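You operate a simulated robot arm through the tools that you are given. There is no shell and no other tool. Be economical: measure what you need, move in short steps, check, and stop when the job is done.

You are at the controls of a simulated robot arm. One attempt, no reset.

TASK
Lock and try the feeder, then move the green wiper to the card's mark.
Fine: row for the size on the display; clamp tight again, then unlock.
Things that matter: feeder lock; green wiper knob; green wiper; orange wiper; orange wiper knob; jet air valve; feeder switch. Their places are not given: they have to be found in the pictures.

It is judged by the outcome, as a careful person would: the job done as asked, and still so three seconds after it is handed in. It fails if anything else is knocked over, pushed out of place, dropped, spilled or broken.

THE ROBOT
A 6-joint arm with a two-finger parallel gripper, fixed in place. Base frame: the origin is at the foot of the arm, x ahead of it, y to its left, z up. Units: m, degrees, N and s.
With the tool pointing down near the work surface it reaches from about 0.26 to 0.68 m from the base axis. Its first joint turns from -66.0 to 66.0 degrees. Payload 2.9 kg.
The tool frame sits at the grasp point between the pads (the TCP): z along the fingers, y along the line on which they close. The tips reach 0.03 m beyond it. Largest opening 0.11 m; finger width 0.02, thickness 0.01; the body of the gripper, 0.048 by 0.112 m, starts 0.055 m behind the TCP.
Orientation is told as [roll, pitch, yaw] about the base's x, y, z axes, in that order, counted from this pose: with the fingers straight down and closing along the base's y, the tool's x points along the base's -x, its y along +y and its z along -z.

THE INTERFACE
- The arm moves only by the tool send_rows. Its arguments are lists of equal length, an entry for each row: "dp": the shift along the base's x, y, z in cm, a list of three; "rotation": the turn, a rotation vector about the base's x, y, z in degrees, a list of three; "jaw": the opening in per cent of the stroke, from 0 (shut) to 100 (fully open). In form: {"dp": [[tx, ty, tz], ...], "rotation": [[rx, ry, rz], ...], "jaw": [jaw, ...]}. A call has 1 to 10 rows; each row shifts and turns the commanded pose from where the row before left it. A row lasts 0.2 s, in which the tool goes at most 0.05 m and 8.6 degrees; a call with a longer step from one row to the next is refused whole, and so is a gripper value outside its range. Where a pose cannot be reached the arm comes as near as it can. A force on the tool above 40 N (or 10 N above the force at the start of the call, whichever is more), or a blocked arm, ends the call early, and 0.2 s more pass. Each finger travels about 0.108 m/s and halts on what it meets, pressing with about 22 N; the grip force reading is that of the motor and also rises with nothing between the fingers. The clock runs only during rows and for 0.2 s after the last one: add rows that do not move to give the fingers time. The reply holds the time, the measured pose of the TCP, the force on the tool along the base axes, the opening and the grip force, in the units named above and with some noise.
- Cameras (640 x 400 px; columns grow to the right, rows downward): "scene" is fixed at [0.077, 0.4267, 1.4125]; the picture's right is [-0.80, -0.60, 0.00], its down [-0.18, 0.24, -0.95] and it looks along [0.57, -0.76, -0.30] (base axes); focal length 276 px, centre (320, 200). "wrist" rides on the gripper at [-0.036, 0, -0.057] in the tool frame; the picture's right is [0.00, -1.00, 0.00], its down [0.97, 0.00, -0.24] and it looks along [0.24, 0.00, 0.97] (tool axes); focal length 218 px, centre (320, 200).
- camera(camera): a new picture of that camera. No time passes.
- probe_pixels(camera, pixels): for up to 12 pixels [column, row] of the newest picture of that camera ("zoom" is the newest enlarged one), the place [x, y, z] in the base frame of the surface seen there, good to about 0.003 m. No time passes.
- zoom(camera, box): a new picture of the part [left, top, right, bottom] of that camera's present view, enlarged. No time passes.
- finish_job(): hands the job in; it is judged then, once.

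Work in short steps. Measure before you move; look again where a grasp or a placing could have gone wrong, and mend it. You have 80 turns and 34 pictures in all, those below and enlarged ones among them. Open the gripper and draw the arm clear of the work before you hand the job in, unless the task says otherwise; then end with one line.

The tools are called as a command line: name --argument value ..., lists and objects as JSON in quotes. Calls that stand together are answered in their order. send_rows: Moves the arm, as the interface text tells. Its arguments: {"type":"object","properties":{"dp":{"type":"array","items":{"type":"array","items":{"type":"number"}}},"rotation":{"type":"array","items":{"type":"array","items":{"type":"number"}}},"jaw":{"type":"array","items":{"type":"number"}}},"required":["dp","rotation","jaw"]} The other tools are called the same way: camera (camera) takes a picture; probe_pixels (camera, pixels) gives the place of the surface under pixels of a picture; zoom (camera, box) takes an enlarged picture of a part of a camera's view; finish_job () hands the job in.

At the start:

```text
t: 0.0
tcp_pos: [0.3172, -0.0032, 1.3335]
ee_rot: [0.1, 0.0, -0.1]
wrist_force: [0.1, -0.3, -1.0]
finger_gap: 0.11
grip_force: 0.1
```

scene: 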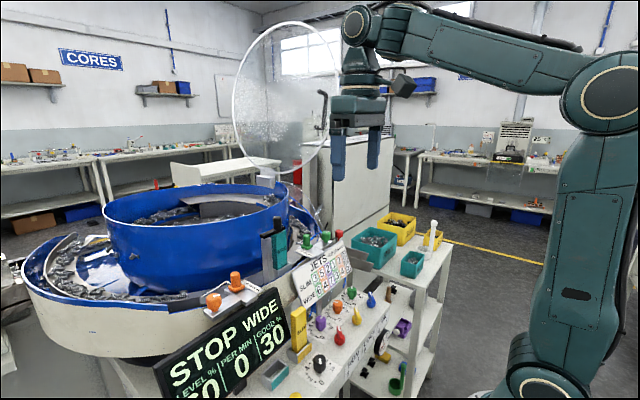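
wrist: 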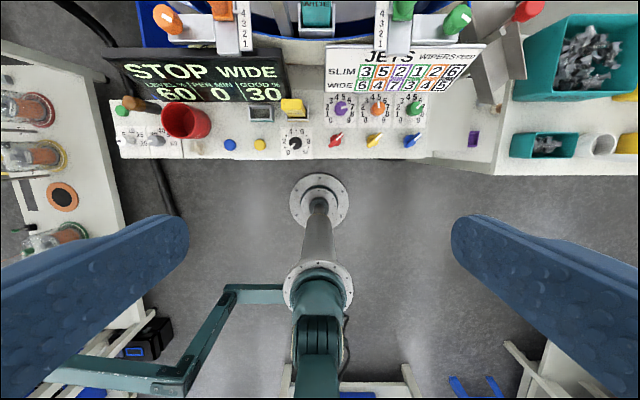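

The wrist picture shows the panel, the display "STOP WIDE" and the card "JETS / WIPERS". I enlarge these parts to read them.

zoom --camera "wrist" --box '[310, 0, 500, 160]'

zoom --camera "wrist" --box '[100, 0, 320, 170]'

zoom --camera "scene" --box '[180, 220, 450, 400]'

```text
2.50 times, centred on (405, 80) of wrist
```

zoom: 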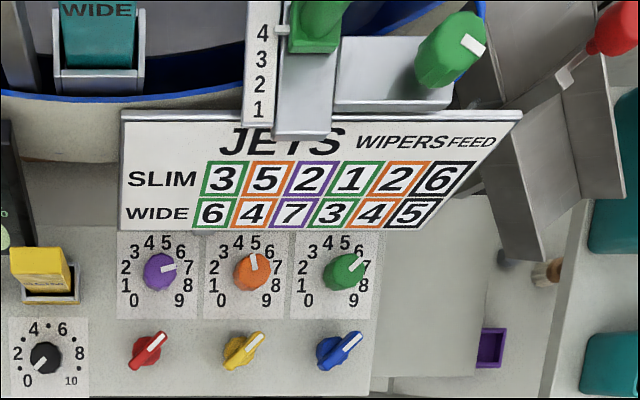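

```text
2.35 times, centred on (210, 85) of wrist
```

zoom: 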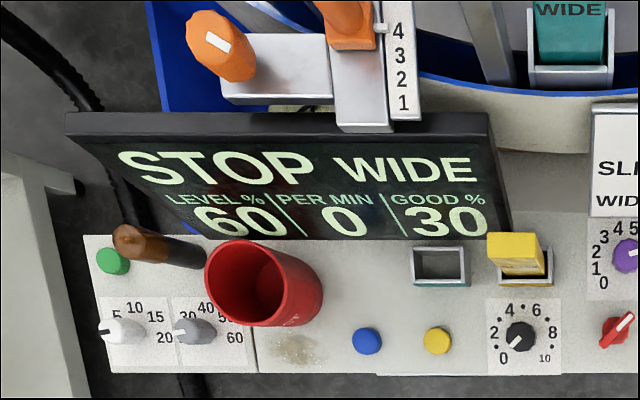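

```text
2.22 times, centred on (315, 310) of scene
```

zoom: 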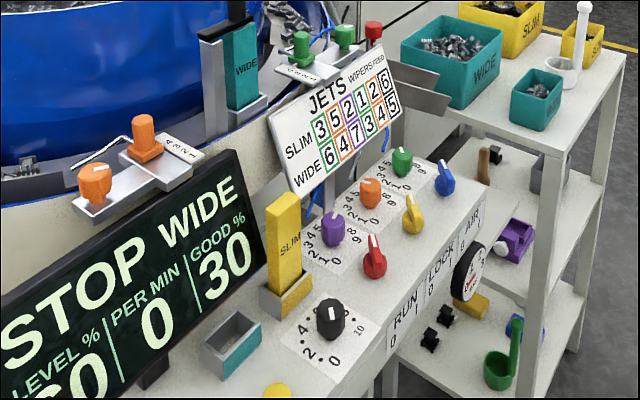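

WIDE row for wipers reads green 3, orange 4, and the green wiper is at about 4. I now look at the RUN/LOCK/AIR labels and the wipers more closely, and probe the parts.

zoom --camera "scene" --box '[330, 280, 410, 380]'

zoom --camera "scene" --box '[280, 220, 380, 310]'

probe_pixels --camera "wrist" --pixels '[[336, 140], [375, 139], [412, 140], [413, 107], [402, 12], [457, 17], [440, 30], [401, 35], [387, 30], [525, 12], [420, 70], [350, 155]]'

probe_pixels --camera "scene" --pixels '[[307, 238], [325, 236], [338, 233], [318, 243], [310, 247], [338, 337], [358, 319], [374, 297], [345, 345], [337, 360]]'

```text
4.00 times, centred on (370, 330) of scene
```

zoom: 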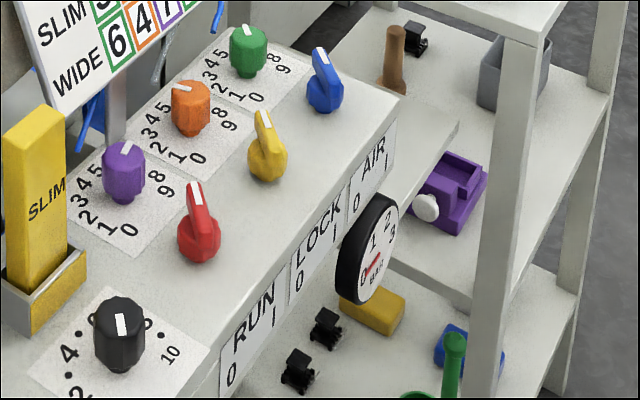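

```text
4.44 times, centred on (330, 265) of scene
```

zoom: 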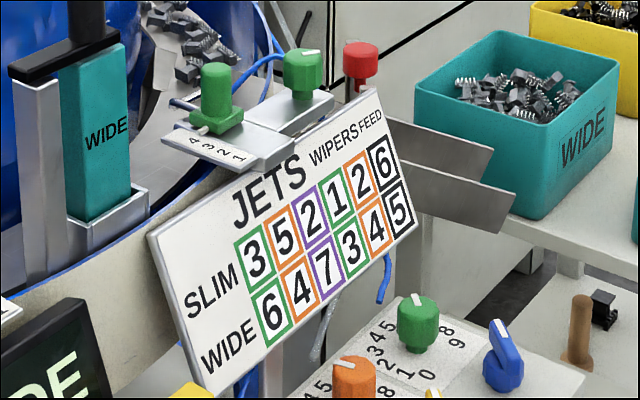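

```text
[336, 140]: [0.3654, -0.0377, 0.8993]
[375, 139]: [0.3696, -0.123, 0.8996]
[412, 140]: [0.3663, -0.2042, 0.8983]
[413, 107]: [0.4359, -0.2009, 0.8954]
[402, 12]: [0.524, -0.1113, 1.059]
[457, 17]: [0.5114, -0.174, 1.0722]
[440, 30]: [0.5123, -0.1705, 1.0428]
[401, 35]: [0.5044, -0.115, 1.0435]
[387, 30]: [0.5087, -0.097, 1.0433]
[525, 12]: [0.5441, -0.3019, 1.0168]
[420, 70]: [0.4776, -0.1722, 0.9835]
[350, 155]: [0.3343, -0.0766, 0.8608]
```

```text
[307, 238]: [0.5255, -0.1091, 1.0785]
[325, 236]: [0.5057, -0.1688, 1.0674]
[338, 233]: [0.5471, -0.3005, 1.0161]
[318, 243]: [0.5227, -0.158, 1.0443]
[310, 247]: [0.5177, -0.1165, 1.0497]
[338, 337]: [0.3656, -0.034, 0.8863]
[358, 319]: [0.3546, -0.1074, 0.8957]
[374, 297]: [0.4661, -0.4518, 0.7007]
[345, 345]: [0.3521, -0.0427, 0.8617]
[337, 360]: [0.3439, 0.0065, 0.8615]
```

All three switches point the same way, so I need a nearer view. I probe the clear disc first to know what to stay clear of, and move above the switches.

probe_pixels --camera "scene" --pixels '[[234, 110], [285, 23], [328, 120], [290, 172], [322, 95], [325, 140], [265, 200], [310, 210]]'

send_rows --dp '[[2, -3, -3], [2, -3, -4], [2, -3, -4], [2, -3, -4], [0, 0, -4]]' --rotation '[[0, 0, 0], [0, 0, 0], [0, 0, 0], [0, 0, 0], [0, 0, 0]]' --jaw '[100, 100, 100, 100, 100]'

camera --camera "wrist"

```text
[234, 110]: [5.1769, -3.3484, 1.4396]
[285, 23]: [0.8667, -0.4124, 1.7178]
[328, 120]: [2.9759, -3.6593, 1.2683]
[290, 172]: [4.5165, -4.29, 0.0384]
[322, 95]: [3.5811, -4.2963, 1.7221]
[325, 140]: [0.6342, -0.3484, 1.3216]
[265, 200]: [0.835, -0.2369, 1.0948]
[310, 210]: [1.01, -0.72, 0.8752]
```

```text
refused: row 2 steps farther than a row can; nothing moved
```

```text
26 pictures are left
```

wrist: 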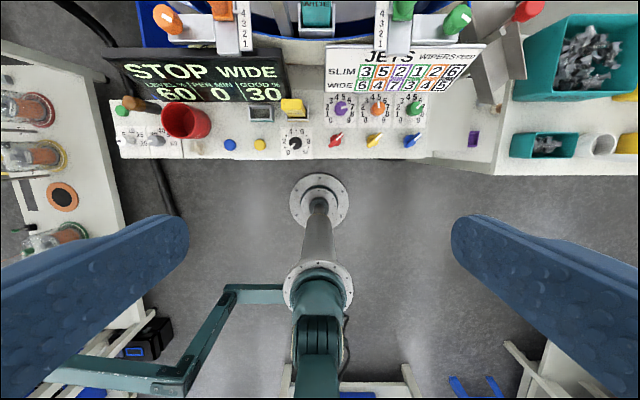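

The disc stands beyond x 0.63, out of the way. The move was refused as too long a step, so I use smaller ones.

send_rows --dp '[[1.5, -2, -3], [1.5, -2, -3], [1.5, -2, -3], [1.5, -2, -3], [1.5, -2, -3], [0.5, -2, -3], [0, 0, 0]]' --rotation '[[0, 0, 0], [0, 0, 0], [0, 0, 0], [0, 0, 0], [0, 0, 0], [0, 0, 0], [0, 0, 0]]' --jaw '[100, 100, 100, 100, 100, 100, 100]'

camera --camera "wrist"

```text
t: 1.6
tcp_pos: [0.3971, -0.1255, 1.1521]
ee_rot: [0.0, -0.1, 0.1]
wrist_force: [-0.1, -0.5, 0.2]
finger_gap: 0.11
grip_force: 0.1
```

```text
25 pictures are left
```

wrist: 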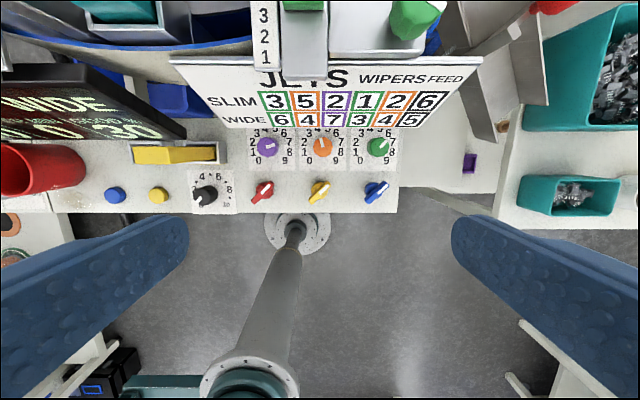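

I enlarge the switches and probe the handle ends to learn which way each points.

zoom --camera "wrist" --box '[230, 120, 420, 220]'

probe_pixels --camera "wrist" --pixels '[[257, 197], [270, 183], [263, 190], [312, 199], [327, 184], [319, 192], [369, 198], [386, 184], [376, 191]]'

```text
3.37 times, centred on (325, 170) of wrist
```

zoom: 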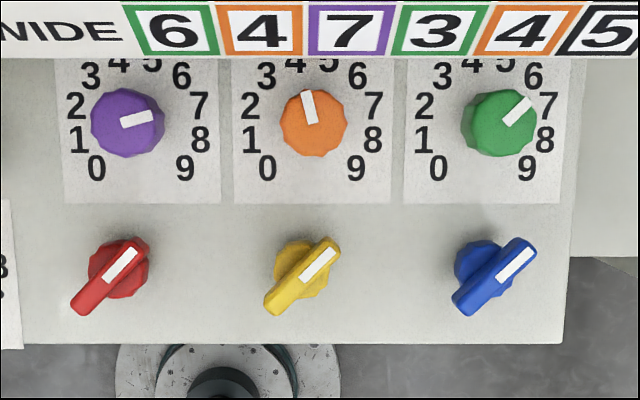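

```text
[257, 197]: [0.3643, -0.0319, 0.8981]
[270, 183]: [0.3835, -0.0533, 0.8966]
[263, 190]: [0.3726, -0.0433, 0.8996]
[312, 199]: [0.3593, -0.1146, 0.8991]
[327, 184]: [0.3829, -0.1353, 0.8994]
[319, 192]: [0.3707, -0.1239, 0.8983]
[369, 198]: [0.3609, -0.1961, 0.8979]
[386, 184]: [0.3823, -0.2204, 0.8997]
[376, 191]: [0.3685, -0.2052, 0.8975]
```

The stripes point to the back right. The gauge and the front labels may tell the states, so I enlarge them in the scene view, and the display also.

zoom --camera "scene" --box '[355, 315, 395, 360]'

zoom --camera "scene" --box '[150, 220, 290, 400]'

```text
8.89 times, centred on (375, 338) of scene
```

zoom: 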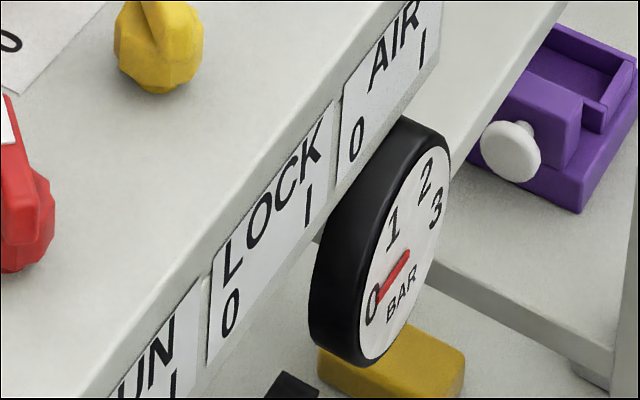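

```text
2.22 times, centred on (220, 310) of scene
```

zoom: 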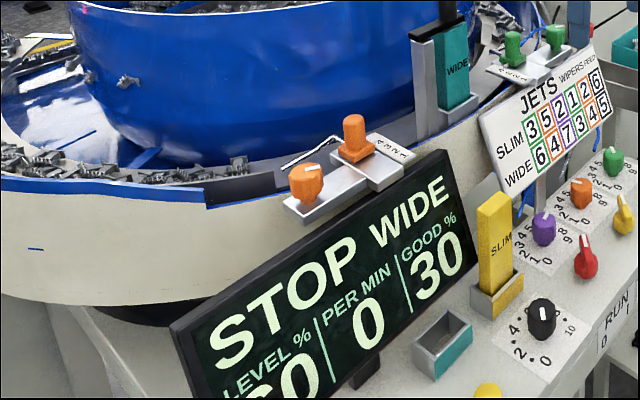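

The gauge reads 0 bar and the display shows STOP, so bars lying front-left to back-right stand at 0. The yellow lock bar centre is about (0.371, -0.125) at z 0.899 and 45° turned, so I turn the tool -45° and come above it.

send_rows --dp '[[-0.6, 0, -2], [-0.5, 0, -2], [-0.5, 0, -3], [-0.5, 0, -3], [-0.5, 0, -3], [0, 0, -3], [0, 0, -2], [0, 0, 0]]' --rotation '[[0, 0, -7.5], [0, 0, -7.5], [0, 0, -7.5], [0, 0, -7.5], [0, 0, -7.5], [0, 0, -7.5], [0, 0, 0], [0, 0, 0]]' --jaw '[36, 36, 36, 36, 36, 36, 36, 36]'

camera --camera "wrist"

```text
t: 3.4
tcp_pos: [0.3713, -0.1249, 0.9719]
ee_rot: [0.0, -0.1, -45.1]
wrist_force: [0.6, 0.5, 0.0]
finger_gap: 0.0395
grip_force: 0.0
```

```text
21 pictures are left
```

wrist: 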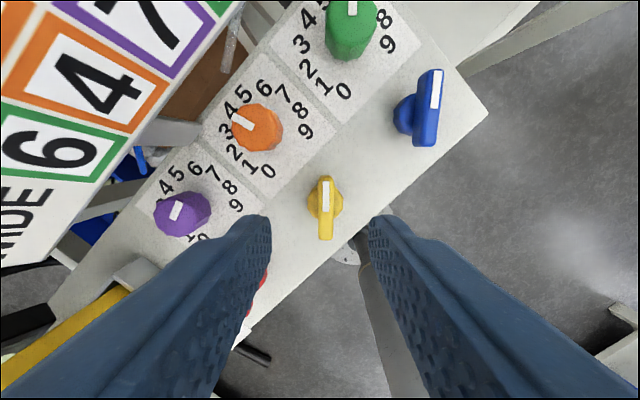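

The yellow bar stands upright in the picture at col 326, between the fingers. I probe its ends for the centre, and the panel for height.

probe_pixels --camera "wrist" --pixels '[[326, 178], [326, 236], [326, 205], [340, 195], [312, 205], [360, 180], [290, 200]]'

```text
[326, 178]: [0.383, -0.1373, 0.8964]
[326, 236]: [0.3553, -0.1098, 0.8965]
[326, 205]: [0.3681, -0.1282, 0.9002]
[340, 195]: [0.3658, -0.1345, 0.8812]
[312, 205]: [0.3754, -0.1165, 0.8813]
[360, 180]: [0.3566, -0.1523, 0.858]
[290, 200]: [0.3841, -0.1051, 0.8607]
```

The panel is at z 0.860, the disc top at 0.881, the bar from 0.881 to 0.898. I go down to TCP z 0.914 and close on the bar.

send_rows --dp '[[-0.05, 0, -2], [0, 0, -2], [0, 0, -1.8], [0, 0, 0], [0, 0, 0], [0, 0, 0]]' --rotation '[[0, 0, 0], [0, 0, 0], [0, 0, 0], [0, 0, 0], [0, 0, 0], [0, 0, 0]]' --jaw '[36, 36, 36, 20, 5, 0]'

```text
t: 4.8
tcp_pos: [0.3684, -0.1263, 0.9145]
ee_rot: [-0.4, 0.1, -45.3]
wrist_force: [-18.2, -18.7, 0.8]
finger_gap: 0.0101
grip_force: 44.4
```

The bar is held with a 10 mm gap, but a side force shows the centre about 2.5 mm off. I shift the commanded pose that way and then turn a first 25°.

send_rows --dp '[[-0.2, -0.17, 0], [0, 0, 0]]' --rotation '[[0, 0, 0], [0, 0, 0]]' --jaw '[0, 0]'

send_rows --dp '[[0, 0, 0], [0, 0, 0], [0, 0, 0], [0, 0, 0]]' --rotation '[[0, 0, 7], [0, 0, 7], [0, 0, 7], [0, 0, 0]]' --jaw '[0, 0, 0, 0]'

```text
t: 5.4
tcp_pos: [0.3661, -0.1276, 0.9144]
ee_rot: [-0.3, 0.0, -45.0]
wrist_force: [-9.7, -15.5, -8.9]
finger_gap: 0.0096
grip_force: 44.9
```

```text
t: 6.4
tcp_pos: [0.3672, -0.1275, 0.9145]
ee_rot: [-0.1, 0.0, -24.0]
wrist_force: [-15.2, -7.7, -2.6]
finger_gap: 0.0172
grip_force: 44.5
```

The gap grew to 17 mm, so the bar may not have followed. I look.

zoom --camera "wrist" --box '[240, 140, 400, 260]'

```text
3.33 times, centred on (320, 200) of wrist
```

zoom: 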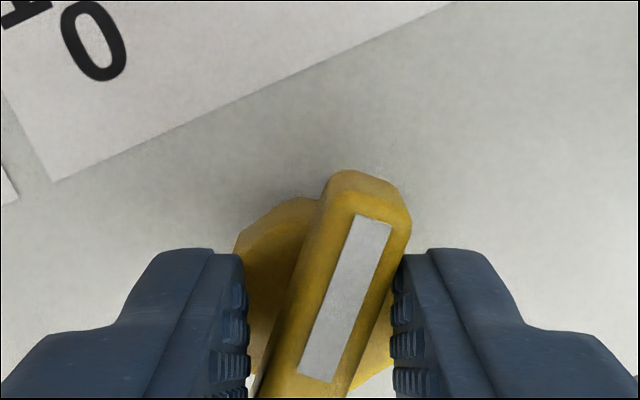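

The bar stayed at its old angle (tilted in the picture), so it is stopped in the counterclockwise direction. I turn back and try clockwise.

send_rows --dp '[[0, 0, 0], [0, 0, 0], [0, 0, 0], [0, 0, 0], [0, 0, 0], [0, 0, 0], [0, 0, 0]]' --rotation '[[0, 0, -7], [0, 0, -7], [0, 0, -7], [0, 0, -7], [0, 0, -7], [0, 0, -7], [0, 0, 0]]' --jaw '[0, 0, 0, 0, 0, 0, 0]'

zoom --camera "wrist" --box '[240, 140, 400, 260]'

```text
t: 8.0
tcp_pos: [0.3673, -0.1295, 0.915]
ee_rot: [-0.3, -0.3, -66.4]
wrist_force: [-13.0, -27.4, -2.0]
finger_gap: 0.0099
grip_force: 45.1
```

```text
3.33 times, centred on (320, 200) of wrist
```

zoom: 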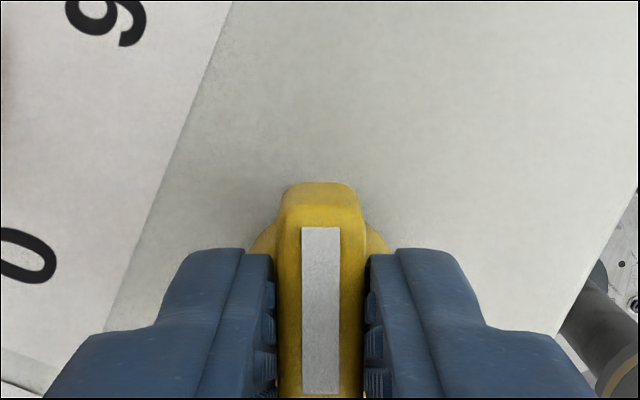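

The bar now follows clockwise (gap 10 mm, upright in the picture). I ease the side force with a small shift and turn on in steps.

send_rows --dp '[[-0.05, -0.15, 0], [0, 0, 0], [0, 0, 0], [0, 0, 0], [0, 0, 0]]' --rotation '[[0, 0, 0], [0, 0, -7], [0, 0, -7], [0, 0, -7], [0, 0, 0]]' --jaw '[0, 0, 0, 0, 0]'

```text
t: 9.2
tcp_pos: [0.3659, -0.1289, 0.9138]
ee_rot: [-0.3, -0.3, -87.3]
wrist_force: [-25.1, -15.0, 18.4]
finger_gap: 0.0096
grip_force: 45.6
```

send_rows --dp '[[-0.15, -0.1, 0], [0, 0, 0], [0, 0, 0], [0, 0, 0], [0, 0, 0], [0, 0, 0], [0, 0, 0]]' --rotation '[[0, 0, 0], [0, 0, -7], [0, 0, -7], [0, 0, -7], [0, 0, -7], [0, 0, -7], [0, 0, 0]]' --jaw '[0, 0, 0, 0, 0, 0, 0]'

zoom --camera "wrist" --box '[240, 140, 400, 260]'

```text
t: 10.8
tcp_pos: [0.364, -0.1296, 0.9145]
ee_rot: [-0.4, -0.3, -122.2]
wrist_force: [-28.9, -6.8, 24.0]
finger_gap: 0.0099
grip_force: 44.8
```

```text
3.33 times, centred on (320, 200) of wrist
```

zoom: 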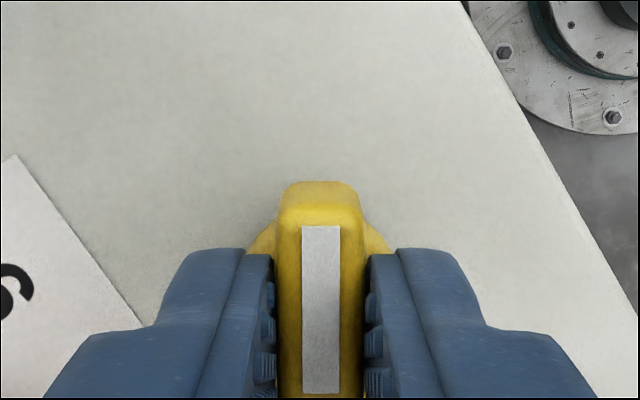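

The bar still follows at -122°. I go on until it stops or reaches -136°.

send_rows --dp '[[-0.1, 0, 0], [0, 0, 0], [0, 0, 0]]' --rotation '[[0, 0, -7], [0, 0, -7], [0, 0, 0]]' --jaw '[0, 0, 0]'

zoom --camera "scene" --box '[150, 220, 410, 400]'

```text
t: 11.6
tcp_pos: [0.3623, -0.1274, 0.9142]
ee_rot: [-0.4, -0.4, -136.0]
wrist_force: [-28.4, -3.4, 21.4]
finger_gap: 0.0099
grip_force: 44.8
```

```text
2.22 times, centred on (280, 310) of scene
```

zoom: 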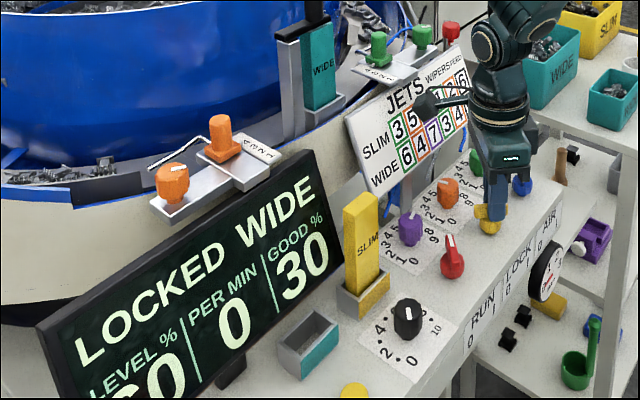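

The display now shows LOCKED, so clockwise sets 1. I let go, rise, and turn back to -45° while moving above the red switch.

send_rows --dp '[[0, 0, 0], [0, 0, 0], [0, 0, 2], [0, 0, 3], [0, 0, 2]]' --rotation '[[0, 0, 0], [0, 0, 0], [0, 0, 0], [0, 0, 0], [0, 0, 0]]' --jaw '[36, 36, 36, 36, 36]'

send_rows --dp '[[0, 1, 0], [0, 1, 0], [0, 1, 0], [0, 1, 0], [0, 1, 0], [0, 1, 0], [0, 1, 0], [0, 1, 0], [0, 0, 0], [0, 0, 0]]' --rotation '[[0, 0, 8.5], [0, 0, 8.5], [0, 0, 8.5], [0, 0, 8.5], [0, 0, 8.5], [0, 0, 8.5], [0, 0, 8.5], [0, 0, 8.5], [0, 0, 8.5], [0, 0, 8.5]]' --jaw '[36, 36, 36, 36, 36, 36, 36, 36, 36, 36]'

send_rows --dp '[[0, 0, 0], [0, 0, 0]]' --rotation '[[0, 0, 6], [0, 0, 0]]' --jaw '[36, 36]'

camera --camera "wrist"

```text
t: 12.8
tcp_pos: [0.3659, -0.1276, 0.9848]
ee_rot: [0.0, -0.2, -136.1]
wrist_force: [0.7, -0.1, 0.3]
finger_gap: 0.0396
grip_force: 0.1
```

```text
t: 15.0
tcp_pos: [0.3658, -0.0492, 0.9838]
ee_rot: [-0.1, -0.1, -50.7]
wrist_force: [-0.1, 0.5, -0.3]
finger_gap: 0.0394
grip_force: 0.0
```

```text
t: 15.6
tcp_pos: [0.366, -0.0479, 0.9841]
ee_rot: [0.0, -0.1, -44.9]
wrist_force: [0.0, -0.8, -0.1]
finger_gap: 0.0394
grip_force: 0.0
```

```text
16 pictures are left
```

wrist: 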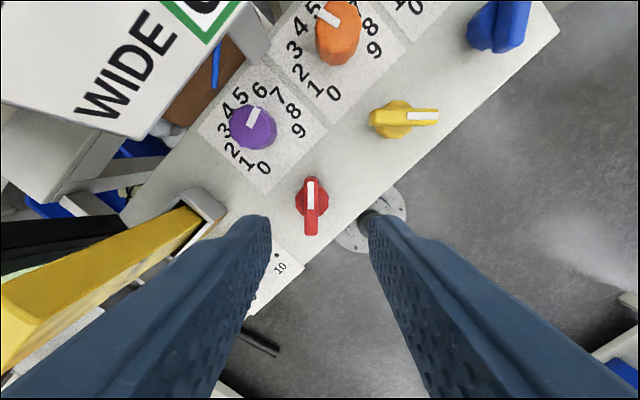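

The red bar stands upright at col 311, so its centre is about 5 mm to the tool's +y. I probe its ends and the yellow block beside it, whose height matters for the gripper body.

probe_pixels --camera "wrist" --pixels '[[311, 178], [311, 234], [300, 198], [326, 198], [404, 120], [436, 116], [376, 116], [200, 210], [100, 255]]'

```text
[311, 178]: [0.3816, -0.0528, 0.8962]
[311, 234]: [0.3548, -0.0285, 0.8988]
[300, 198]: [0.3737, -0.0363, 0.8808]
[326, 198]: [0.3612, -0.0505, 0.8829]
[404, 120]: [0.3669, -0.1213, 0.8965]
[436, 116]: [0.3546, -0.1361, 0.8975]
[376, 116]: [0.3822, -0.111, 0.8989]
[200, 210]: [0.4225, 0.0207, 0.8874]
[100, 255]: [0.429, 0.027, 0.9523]
```

Red centre is (0.368, -0.043) and the block clears the gripper body. I go down and grip the red bar.

send_rows --dp '[[0.2, 0.5, -2], [0, 0, -2.5], [0, 0, -2.45], [0, 0, 0], [0, 0, 0], [0, 0, 0]]' --rotation '[[0, 0, 0], [0, 0, 0], [0, 0, 0], [0, 0, 0], [0, 0, 0], [0, 0, 0]]' --jaw '[36, 36, 36, 20, 5, 0]'

```text
t: 17.0
tcp_pos: [0.3677, -0.0419, 0.9171]
ee_rot: [0.1, 0.0, -44.9]
wrist_force: [9.2, 11.4, -9.9]
finger_gap: 0.0096
grip_force: 44.8
```

The bar is held (gap 9.6 mm) with little side force. I turn it clockwise to 1, watching the force.

send_rows --dp '[[0.05, 0.1, 0], [0, 0, 0], [0, 0, 0], [0, 0, 0], [0, 0, 0], [0, 0, 0], [0, 0, 0]]' --rotation '[[0, 0, -7], [0, 0, -7], [0, 0, -7], [0, 0, -7], [0, 0, -7], [0, 0, -7], [0, 0, 0]]' --jaw '[0, 0, 0, 0, 0, 0, 0]'

send_rows --dp '[[0, 0, 0], [0, 0, 0], [0, 0, 0], [0, 0, 0], [0, 0, 0], [0, 0, 0], [0, 0, 0], [0, 0, 0]]' --rotation '[[0, 0, -7], [0, 0, -7], [0, 0, -7], [0, 0, -7], [0, 0, -7], [0, 0, -7], [0, 0, -7], [0, 0, 0]]' --jaw '[0, 0, 0, 0, 0, 0, 0, 0]'

zoom --camera "scene" --box '[150, 220, 410, 400]'

```text
t: 18.6
tcp_pos: [0.367, -0.0433, 0.9153]
ee_rot: [-0.3, -0.2, -87.2]
wrist_force: [-19.5, -10.3, 17.0]
finger_gap: 0.01
grip_force: 44.9
```

```text
t: 19.4
tcp_pos: [0.3655, -0.0423, 0.913]
ee_rot: [-0.5, -0.4, -106.7]
wrist_force: [-6.4, -2.4, 8.8]
finger_gap: 0.0098
grip_force: 45.1
stopped in row 4: the force on the tool passed its limit (the readings are from after the stop); the commanded pose is now the measured one
```

```text
2.22 times, centred on (280, 310) of scene
```

zoom: 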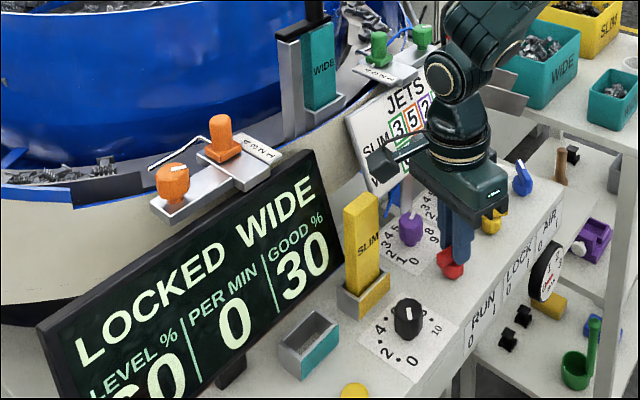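

The turn stopped at -107° on force only; the bar still follows and the display stays LOCKED. I go on to -136°.

send_rows --dp '[[0, 0, 0], [0, 0, 0], [0, 0, 0], [0, 0, 0], [0, 0, 0], [0, 0, 0]]' --rotation '[[0, 0, -6], [0, 0, -6], [0, 0, -6], [0, 0, -6], [0, 0, -6], [0, 0, 0]]' --jaw '[0, 0, 0, 0, 0, 0]'

zoom --camera "scene" --box '[150, 220, 410, 400]'

```text
t: 20.8
tcp_pos: [0.3637, -0.0424, 0.9142]
ee_rot: [-0.8, -0.4, -136.7]
wrist_force: [-24.9, 3.2, 24.3]
finger_gap: 0.0098
grip_force: 45.3
```

```text
2.22 times, centred on (280, 310) of scene
```

zoom: 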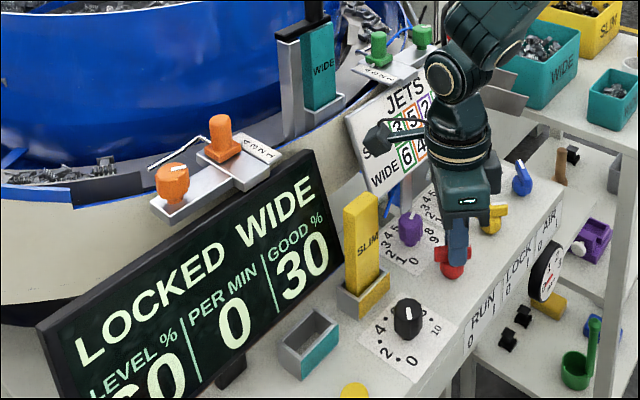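

With RUN at 1 the feeder stays LOCKED at 0 per minute: the try is done. I turn the red bar back to 0.

send_rows --dp '[[0, 0, 0], [0, 0, 0], [0, 0, 0], [0, 0, 0], [0, 0, 0], [0, 0, 0], [0, 0, 0]]' --rotation '[[0, 0, 7], [0, 0, 7], [0, 0, 7], [0, 0, 7], [0, 0, 7], [0, 0, 7], [0, 0, 0]]' --jaw '[0, 0, 0, 0, 0, 0, 0]'

send_rows --dp '[[0, 0, 0], [0, 0, 0], [0, 0, 0], [0, 0, 0], [0, 0, 0], [0, 0, 0], [0, 0, 0], [0, 0, 0]]' --rotation '[[0, 0, 7], [0, 0, 7], [0, 0, 7], [0, 0, 7], [0, 0, 7], [0, 0, 7], [0, 0, 7], [0, 0, 0]]' --jaw '[0, 0, 0, 0, 0, 0, 0, 0]'

```text
t: 22.4
tcp_pos: [0.3664, -0.0431, 0.9139]
ee_rot: [-0.5, -0.4, -94.6]
wrist_force: [-9.2, 2.9, 2.5]
finger_gap: 0.0098
grip_force: 44.9
```

```text
t: 24.2
tcp_pos: [0.3675, -0.0411, 0.9134]
ee_rot: [-0.3, -0.4, -45.5]
wrist_force: [24.6, 9.6, -20.8]
finger_gap: 0.0101
grip_force: 45.2
```

The bar is back at -45°. I nudge 3° to the stop, let go, and rise to look at the green wiper.

send_rows --dp '[[0, 0, 0], [0, 0, 0], [0, 0, 0], [0, 0, 0], [0, 0, 3], [0, 0, 4], [0, 0, 4], [0, 0, 4]]' --rotation '[[0, 0, 3], [0, 0, 0], [0, 0, 0], [0, 0, 0], [0, 0, 0], [0, 0, 0], [0, 0, 0], [0, 0, 0]]' --jaw '[0, 0, 36, 36, 36, 36, 36, 36]'

send_rows --dp '[[0.5, -1.2, 3.5], [0.5, -1.2, 3.5], [1.5, -1.2, 3.5], [1.5, -1.2, 3.5], [1.5, -1.2, 3], [1.5, -1.2, 2], [1.5, -1.2, 0], [2, -1.2, 0], [0, 0, 0]]' --rotation '[[0, 0, 7], [0, 0, 7], [0, 0, 7], [0, 0, 7], [0, 0, 7], [0, 0, 7], [0, 0, 0], [0, 0, 0], [0, 0, 0]]' --jaw '[36, 36, 36, 36, 36, 36, 36, 36, 36]'

camera --camera "wrist"

```text
t: 26.0
tcp_pos: [0.3666, -0.0428, 1.0657]
ee_rot: [-0.5, -0.3, -42.6]
wrist_force: [-0.2, -0.6, 0.2]
finger_gap: 0.0398
grip_force: 0.2
```

```text
t: 28.0
tcp_pos: [0.4706, -0.1379, 1.2533]
ee_rot: [-0.5, -0.3, -0.7]
wrist_force: [0.6, -1.0, -0.1]
finger_gap: 0.0396
grip_force: 0.1
```

```text
13 pictures are left
```

wrist: 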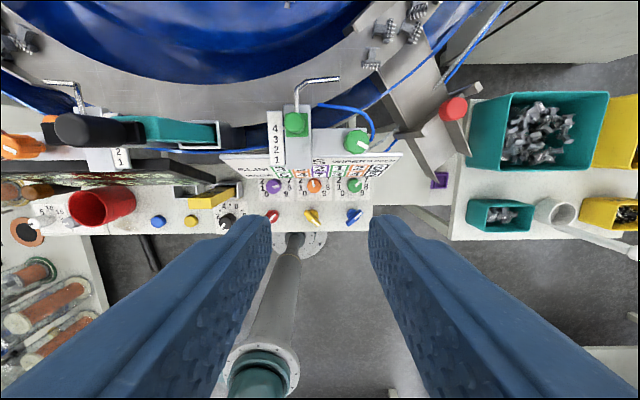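

Red is back at 0 and yellow at 1. I enlarge the wiper, its scale and its knob, and probe them.

zoom --camera "wrist" --box '[255, 70, 385, 170]'

probe_pixels --camera "zoom" --pixels '[[200, 265], [500, 345], [490, 300], [200, 350], [100, 280], [100, 320], [100, 360], [100, 400], [400, 350]]'

```text
4.00 times, centred on (320, 120) of wrist
```

zoom: 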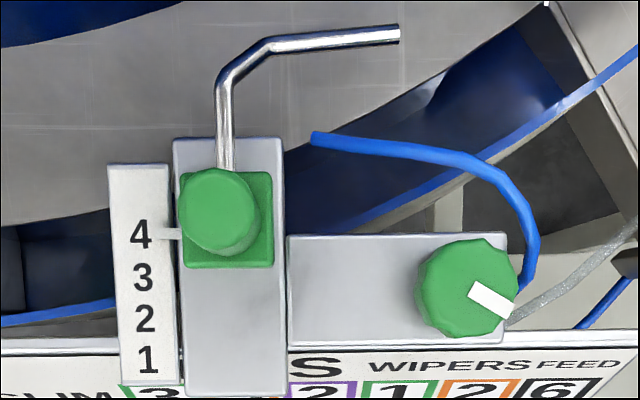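

```text
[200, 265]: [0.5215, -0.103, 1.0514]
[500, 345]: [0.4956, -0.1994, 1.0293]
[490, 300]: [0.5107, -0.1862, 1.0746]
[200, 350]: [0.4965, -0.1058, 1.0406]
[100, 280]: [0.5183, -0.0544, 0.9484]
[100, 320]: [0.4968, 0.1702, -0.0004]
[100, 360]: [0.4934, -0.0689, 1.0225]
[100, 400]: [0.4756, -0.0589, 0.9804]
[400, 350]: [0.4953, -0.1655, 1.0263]
```

I probe the knob centre, the wiper post, the pointer and the scale digits for exact places.

probe_pixels --camera "zoom" --pixels '[[468, 285], [425, 285], [508, 285], [465, 250], [465, 330], [218, 210], [190, 210], [255, 210], [168, 233], [140, 235], [145, 360], [143, 278]]'

probe_pixels --camera "zoom" --pixels '[[145, 320], [262, 255], [262, 190], [225, 150], [380, 35], [260, 350], [218, 185], [218, 235], [120, 240], [400, 280]]'

```text
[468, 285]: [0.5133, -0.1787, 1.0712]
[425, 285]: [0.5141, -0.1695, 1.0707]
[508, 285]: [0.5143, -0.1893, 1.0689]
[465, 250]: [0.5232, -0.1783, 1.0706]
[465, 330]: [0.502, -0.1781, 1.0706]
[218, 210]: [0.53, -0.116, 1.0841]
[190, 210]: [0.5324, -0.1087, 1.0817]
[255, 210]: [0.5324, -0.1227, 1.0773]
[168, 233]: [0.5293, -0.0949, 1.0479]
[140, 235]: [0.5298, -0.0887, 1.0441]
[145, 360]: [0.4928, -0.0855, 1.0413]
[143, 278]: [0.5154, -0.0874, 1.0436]
```

```text
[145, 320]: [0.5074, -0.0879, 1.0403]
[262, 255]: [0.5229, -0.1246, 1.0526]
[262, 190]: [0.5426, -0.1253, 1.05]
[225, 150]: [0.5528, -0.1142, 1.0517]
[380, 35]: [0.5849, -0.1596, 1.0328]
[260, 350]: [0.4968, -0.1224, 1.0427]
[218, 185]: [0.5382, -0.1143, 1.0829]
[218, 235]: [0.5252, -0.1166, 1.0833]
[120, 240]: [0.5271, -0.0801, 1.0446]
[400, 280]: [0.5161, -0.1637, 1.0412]
```

The post is at (0.531, -0.1155), the pitch of the scale 12.3 mm, the knob at (0.513, -0.179). A blue hose runs near the knob, so I probe its height first.

probe_pixels --camera "zoom" --pixels '[[533, 240], [525, 205], [528, 272], [490, 168], [440, 153], [345, 140], [520, 315], [560, 295], [500, 240]]'

```text
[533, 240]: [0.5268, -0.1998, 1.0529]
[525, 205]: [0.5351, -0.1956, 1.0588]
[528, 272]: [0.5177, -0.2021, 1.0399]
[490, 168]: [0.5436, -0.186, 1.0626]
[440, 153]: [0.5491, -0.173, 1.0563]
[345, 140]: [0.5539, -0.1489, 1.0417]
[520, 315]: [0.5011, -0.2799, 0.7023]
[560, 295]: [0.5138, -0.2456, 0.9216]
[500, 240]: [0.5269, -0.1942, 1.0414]
```

The hose reaches z 1.063 behind the knob; with the tips at 1.058 and closing at yaw -60° the fingers stay clear. I move above the knob.

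send_rows --dp '[[0.5, -0.5, -1], [0.5, -0.5, -1], [0.5, -0.5, -1], [0.5, -0.5, -1], [0.5, -0.5, -1], [0.5, -0.5, -1], [0.5, -0.5, -1], [0.74, -0.6, -1], [0, 0, -2], [0, 0, 0]]' --rotation '[[0.1, 0, -7.4], [0.1, 0.1, -7.4], [0.1, 0.1, -7.4], [0.1, 0.1, -7.4], [0, 0, -7.4], [0, 0, -7.4], [0, 0, -7.4], [0, 0, -7.4], [0, 0, 0], [0, 0, 0]]' --jaw '[36, 36, 36, 36, 36, 36, 36, 36, 36, 36]'

camera --camera "wrist"

```text
t: 30.2
tcp_pos: [0.5142, -0.1794, 1.1552]
ee_rot: [-0.2, 0.1, -59.9]
wrist_force: [0.3, 0.1, 0.0]
finger_gap: 0.0395
grip_force: 0.1
```

```text
11 pictures are left
```

wrist: 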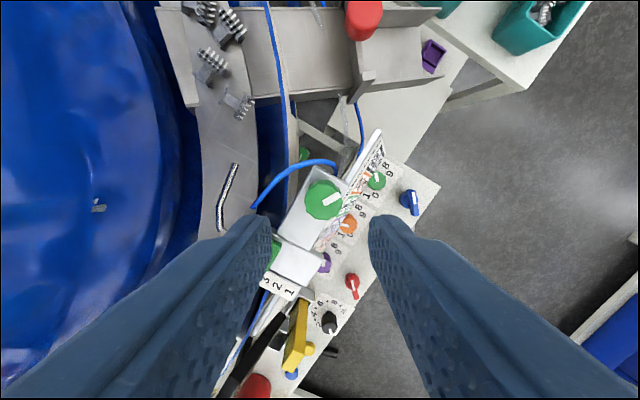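

The knob is at (324, 199), so its centre is about (0.5128, -0.181). I shift by that, go down to TCP z 1.088 and close.

send_rows --dp '[[-0.14, -0.15, -2], [0, 0, -2], [0, 0, -2], [0, 0, -0.7], [0, 0, 0], [0, 0, 0], [0, 0, 0]]' --rotation '[[0, 0, 0], [0, 0, 0], [0, 0, 0], [0, 0, 0], [0, 0, 0], [0, 0, 0], [0, 0, 0]]' --jaw '[36, 36, 36, 36, 20, 10, 10]'

```text
t: 31.8
tcp_pos: [0.5123, -0.1818, 1.0883]
ee_rot: [-0.2, 0.1, -60.0]
wrist_force: [-7.2, -3.2, 0.5]
finger_gap: 0.0257
grip_force: 45.6
```

Gap 25.7 mm, the knob is held with a small side force. I turn it counterclockwise 60° to loosen.

send_rows --dp '[[-0.05, -0.02, 0], [0, 0, 0], [0, 0, 0], [0, 0, 0], [0, 0, 0], [0, 0, 0], [0, 0, 0], [0, 0, 0], [0, 0, 0]]' --rotation '[[0, 0, 7.5], [0, 0, 7.5], [0, 0, 7.5], [0, 0, 7.5], [0, 0, 7.5], [0, 0, 7.5], [0, 0, 7.5], [0, 0, 7.5], [0, 0, 0]]' --jaw '[0, 0, 0, 0, 0, 0, 0, 0, 0]'

zoom --camera "wrist" --box '[240, 140, 400, 260]'

```text
t: 33.8
tcp_pos: [0.5115, -0.1797, 1.0882]
ee_rot: [-0.1, 0.1, 0.3]
wrist_force: [4.4, 11.9, 5.5]
finger_gap: 0.0258
grip_force: 44.7
```

```text
3.33 times, centred on (320, 200) of wrist
```

zoom: 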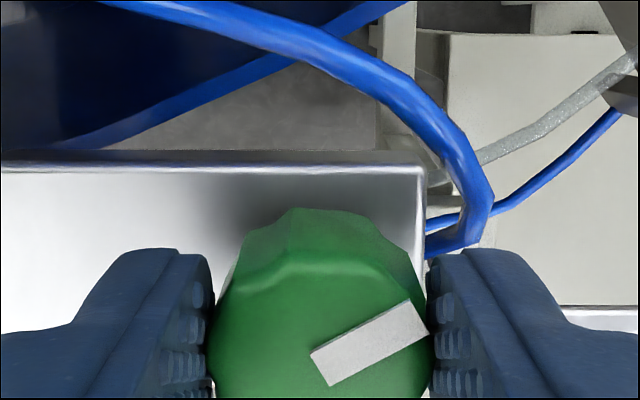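

The stripe has turned with the tool by 60° and the hose is close to the right finger. I open a little, turn back to -60°, regrip and turn 45° more.

send_rows --dp '[[0, 0, 0], [0, 0, 0], [0, 0, 0], [0, 0, 0], [0, 0, 0], [0, 0, 0], [0, 0, 0], [0, 0, 0], [0, 0, 0], [0, 0, 0]]' --rotation '[[0, 0, 0], [0, 0, -7.5], [0, 0, -7.5], [0, 0, -7.5], [0, 0, -7.5], [0, 0, -7.5], [0, 0, -7.5], [0, 0, -7.5], [0, 0, -7.5], [0, 0, 0]]' --jaw '[32, 32, 32, 32, 32, 32, 32, 32, 32, 32]'

send_rows --dp '[[0, 0, 0], [0, 0, 0], [0, 0, 0], [0, 0, 0], [0, 0, 0], [0, 0, 0], [0, 0, 0], [0, 0, 0], [0, 0, 0]]' --rotation '[[0, 0, 0], [0, 0, 0], [0, 0, 7.5], [0, 0, 7.5], [0, 0, 7.5], [0, 0, 7.5], [0, 0, 7.5], [0, 0, 7.5], [0, 0, 0]]' --jaw '[10, 0, 0, 0, 0, 0, 0, 0, 0]'

zoom --camera "wrist" --box '[240, 140, 400, 260]'

```text
t: 36.0
tcp_pos: [0.5114, -0.1816, 1.0865]
ee_rot: [-0.3, 0.2, -59.9]
wrist_force: [0.0, 0.3, -0.7]
finger_gap: 0.0353
grip_force: 0.0
```

```text
t: 38.0
tcp_pos: [0.5111, -0.1813, 1.0878]
ee_rot: [-0.2, -0.1, -14.8]
wrist_force: [6.7, 5.7, 3.6]
finger_gap: 0.0255
grip_force: 44.4
```

```text
3.33 times, centred on (320, 200) of wrist
```

zoom: 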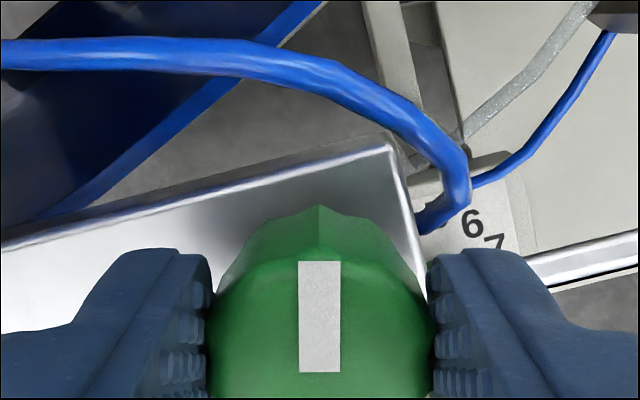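

The stripe has now turned about 105° counterclockwise, so the clamp should be loose. I let go, rise, and go over the wiper post with yaw 0.

send_rows --dp '[[0, 0, 0], [0, 0, 2], [0, 0, 3], [0.45, 1.6, 0.5], [0.5, 1.6, 0], [0.5, 1.7, 0], [0.45, 1.68, 0], [0, 0, 0]]' --rotation '[[0, 0, 0], [0, 0, 0], [0, 0, 0], [0, 0, 7.5], [0, 0, 7.3], [0, 0, 0], [0, 0, 0], [0, 0, 0]]' --jaw '[34, 34, 36, 36, 36, 36, 36, 36]'

camera --camera "wrist"

```text
t: 39.8
tcp_pos: [0.5307, -0.1164, 1.144]
ee_rot: [-0.1, 0.1, -0.1]
wrist_force: [0.3, 0.5, 0.0]
finger_gap: 0.0394
grip_force: 0.1
```

```text
8 pictures are left
```

wrist: 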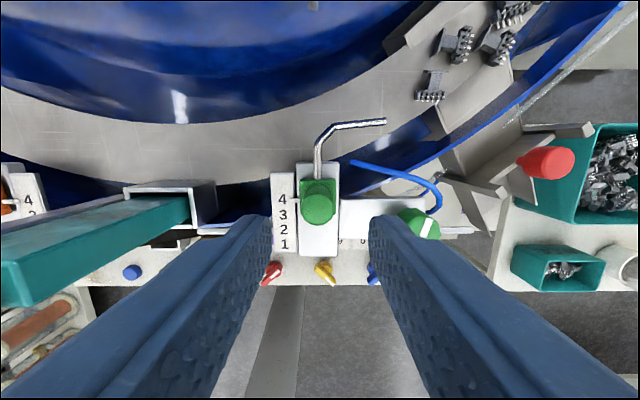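

The post top is at (318, 206), close to the tool axis. I shift 2 mm in x, go down to z 1.087 and close on the post.

send_rows --dp '[[0.2, 0.1, -2], [0, 0, -2], [0, 0, -1.7], [0, 0, 0], [0, 0, 0], [0, 0, 0]]' --rotation '[[0, 0, 0], [0, 0, 0], [0, 0, 0], [0, 0, 0], [0, 0, 0], [0, 0, 0]]' --jaw '[36, 36, 36, 20, 8, 0]'

```text
t: 41.2
tcp_pos: [0.5324, -0.1142, 1.0861]
ee_rot: [-0.3, 0.1, 0.0]
wrist_force: [0.7, 1.7, -1.2]
finger_gap: 0.0185
grip_force: 44.8
```

The post is held (gap 18.5 mm), hardly any force. I slide it 12.3 mm toward -x in small steps.

send_rows --dp '[[-0.3, 0, 0], [-0.3, 0, 0], [-0.3, 0, 0], [-0.33, 0, 0], [0, 0, 0], [0, 0, 0]]' --rotation '[[0, 0, 0], [0, 0, 0], [0, 0, 0], [0, 0, 0], [0, 0, 0], [0, 0, 0]]' --jaw '[0, 0, 0, 0, 0, 0]'

zoom --camera "wrist" --box '[240, 140, 400, 260]'

```text
t: 42.6
tcp_pos: [0.5203, -0.114, 1.0853]
ee_rot: [-0.2, 0.1, -0.1]
wrist_force: [-0.3, 5.8, -2.1]
finger_gap: 0.0186
grip_force: 45.5
```

```text
3.33 times, centred on (320, 200) of wrist
```

zoom: 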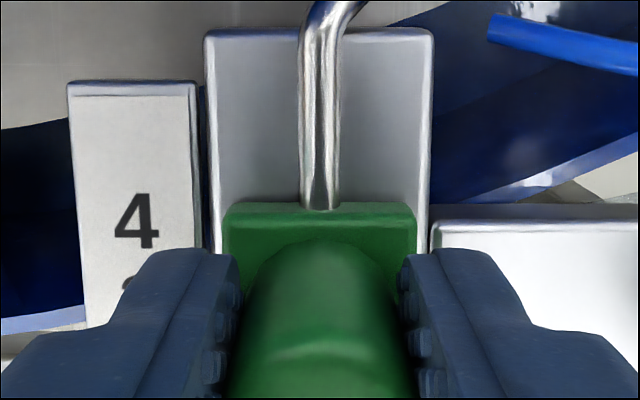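

The wiper slid freely. I let go, rise straight up and check the pointer against the scale.

send_rows --dp '[[0, 0, 0], [0, 0, 0], [0, 0, 2], [0, 0, 3], [0, 0, 2], [0, 0, 0]]' --rotation '[[0, 0, 0], [0, 0, 0], [0, 0, 0], [0, 0, 0], [0, 0, 0], [0, 0, 0]]' --jaw '[36, 36, 36, 36, 36, 36]'

zoom --camera "wrist" --box '[260, 150, 360, 230]'

probe_pixels --camera "zoom" --pixels '[[100, 200], [150, 200], [200, 200], [300, 200]]'

```text
t: 44.0
tcp_pos: [0.5212, -0.1139, 1.1565]
ee_rot: [-0.3, 0.1, -0.1]
wrist_force: [-0.4, 1.0, 0.3]
finger_gap: 0.0395
grip_force: 0.0
```

```text
5.00 times, centred on (310, 190) of wrist
```

zoom: 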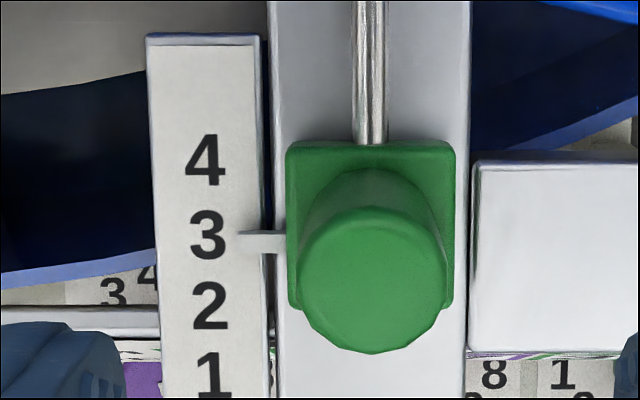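

```text
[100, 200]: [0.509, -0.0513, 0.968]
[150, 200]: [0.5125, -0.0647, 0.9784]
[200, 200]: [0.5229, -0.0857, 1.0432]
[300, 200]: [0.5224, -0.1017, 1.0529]
```

The pointer now stands exactly at the middle of the 3. I go back over the knob at yaw 0, go down and grip it.

send_rows --dp '[[-0.2, -1.7, 0], [-0.2, -1.7, 0], [-0.3, -1.7, 0], [-0.3, -1.6, 0], [0, 0, -2.5], [0, 0, -2.5], [0, 0, -1.85], [0, 0, 0], [0, 0, 0], [0, 0, 0]]' --rotation '[[0, 0, 0], [0, 0, 0], [0, 0, 0], [0, 0, 0], [0, 0, 0], [0, 0, 0], [0, 0, 0], [0, 0, 0], [0, 0, 0], [0, 0, 0]]' --jaw '[33, 33, 33, 33, 33, 33, 33, 20, 8, 0]'

```text
t: 46.2
tcp_pos: [0.51, -0.1813, 1.0866]
ee_rot: [-0.2, 0.2, 0.1]
wrist_force: [-0.8, 19.3, 3.0]
finger_gap: 0.0248
grip_force: 45.5
```

The knob is held; a +y force shows the centre 2 mm off, so I shift and then turn clockwise 60° first.

send_rows --dp '[[0.1, 0.15, 0], [0, 0, 0], [0, 0, 0], [0, 0, 0], [0, 0, 0], [0, 0, 0], [0, 0, 0], [0, 0, 0], [0, 0, 0], [0, 0, 0]]' --rotation '[[0, 0, 0], [0, 0, -7.5], [0, 0, -7.5], [0, 0, -7.5], [0, 0, -7.5], [0, 0, -7.5], [0, 0, -7.5], [0, 0, -7.5], [0, 0, -7.5], [0, 0, 0]]' --jaw '[0, 0, 0, 0, 0, 0, 0, 0, 0, 0]'

send_rows --dp '[[0, 0, 0], [0, 0, 0], [0, 0, 0], [0, 0, 0], [0, 0, 0], [0, 0, 0], [0, 0, 0], [0, 0, 0]]' --rotation '[[0, 0, -7.5], [0, 0, -7.5], [0, 0, -7.5], [0, 0, -7.5], [0, 0, -7.5], [0, 0, -7.5], [0, 0, -7], [0, 0, 0]]' --jaw '[0, 0, 0, 0, 0, 0, 0, 0]'

zoom --camera "wrist" --box '[240, 140, 400, 260]'

```text
t: 48.4
tcp_pos: [0.5096, -0.18, 1.087]
ee_rot: [-0.4, 0.2, -60.2]
wrist_force: [-9.1, 11.6, -1.4]
finger_gap: 0.0249
grip_force: 45.1
```

```text
t: 50.2
tcp_pos: [0.5108, -0.1806, 1.0872]
ee_rot: [-0.2, 0.0, -112.3]
wrist_force: [-5.7, 4.8, -6.3]
finger_gap: 0.0254
grip_force: 44.9
```

```text
3.33 times, centred on (320, 200) of wrist
```

zoom: 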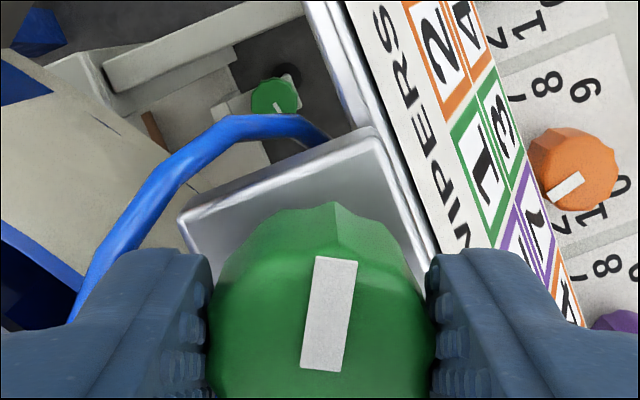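

The stripe is at about -118°, near its first place (-122°). I turn 15° more to see that it stops, i.e. is tight.

send_rows --dp '[[0, 0, 0], [0, 0, 0], [0, 0, 0]]' --rotation '[[0, 0, -7.5], [0, 0, -7.5], [0, 0, 0]]' --jaw '[0, 0, 0]'

zoom --camera "wrist" --box '[240, 140, 400, 260]'

```text
t: 51.0
tcp_pos: [0.5114, -0.1798, 1.0872]
ee_rot: [-0.2, 0.1, -127.3]
wrist_force: [-4.1, 0.1, -3.1]
finger_gap: 0.0256
grip_force: 45.3
```

```text
3.33 times, centred on (320, 200) of wrist
```

zoom: 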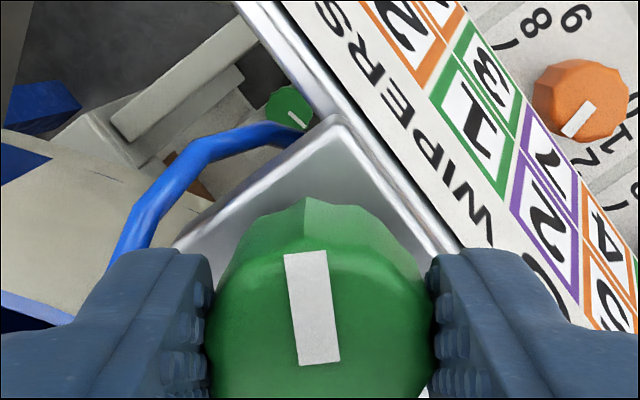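

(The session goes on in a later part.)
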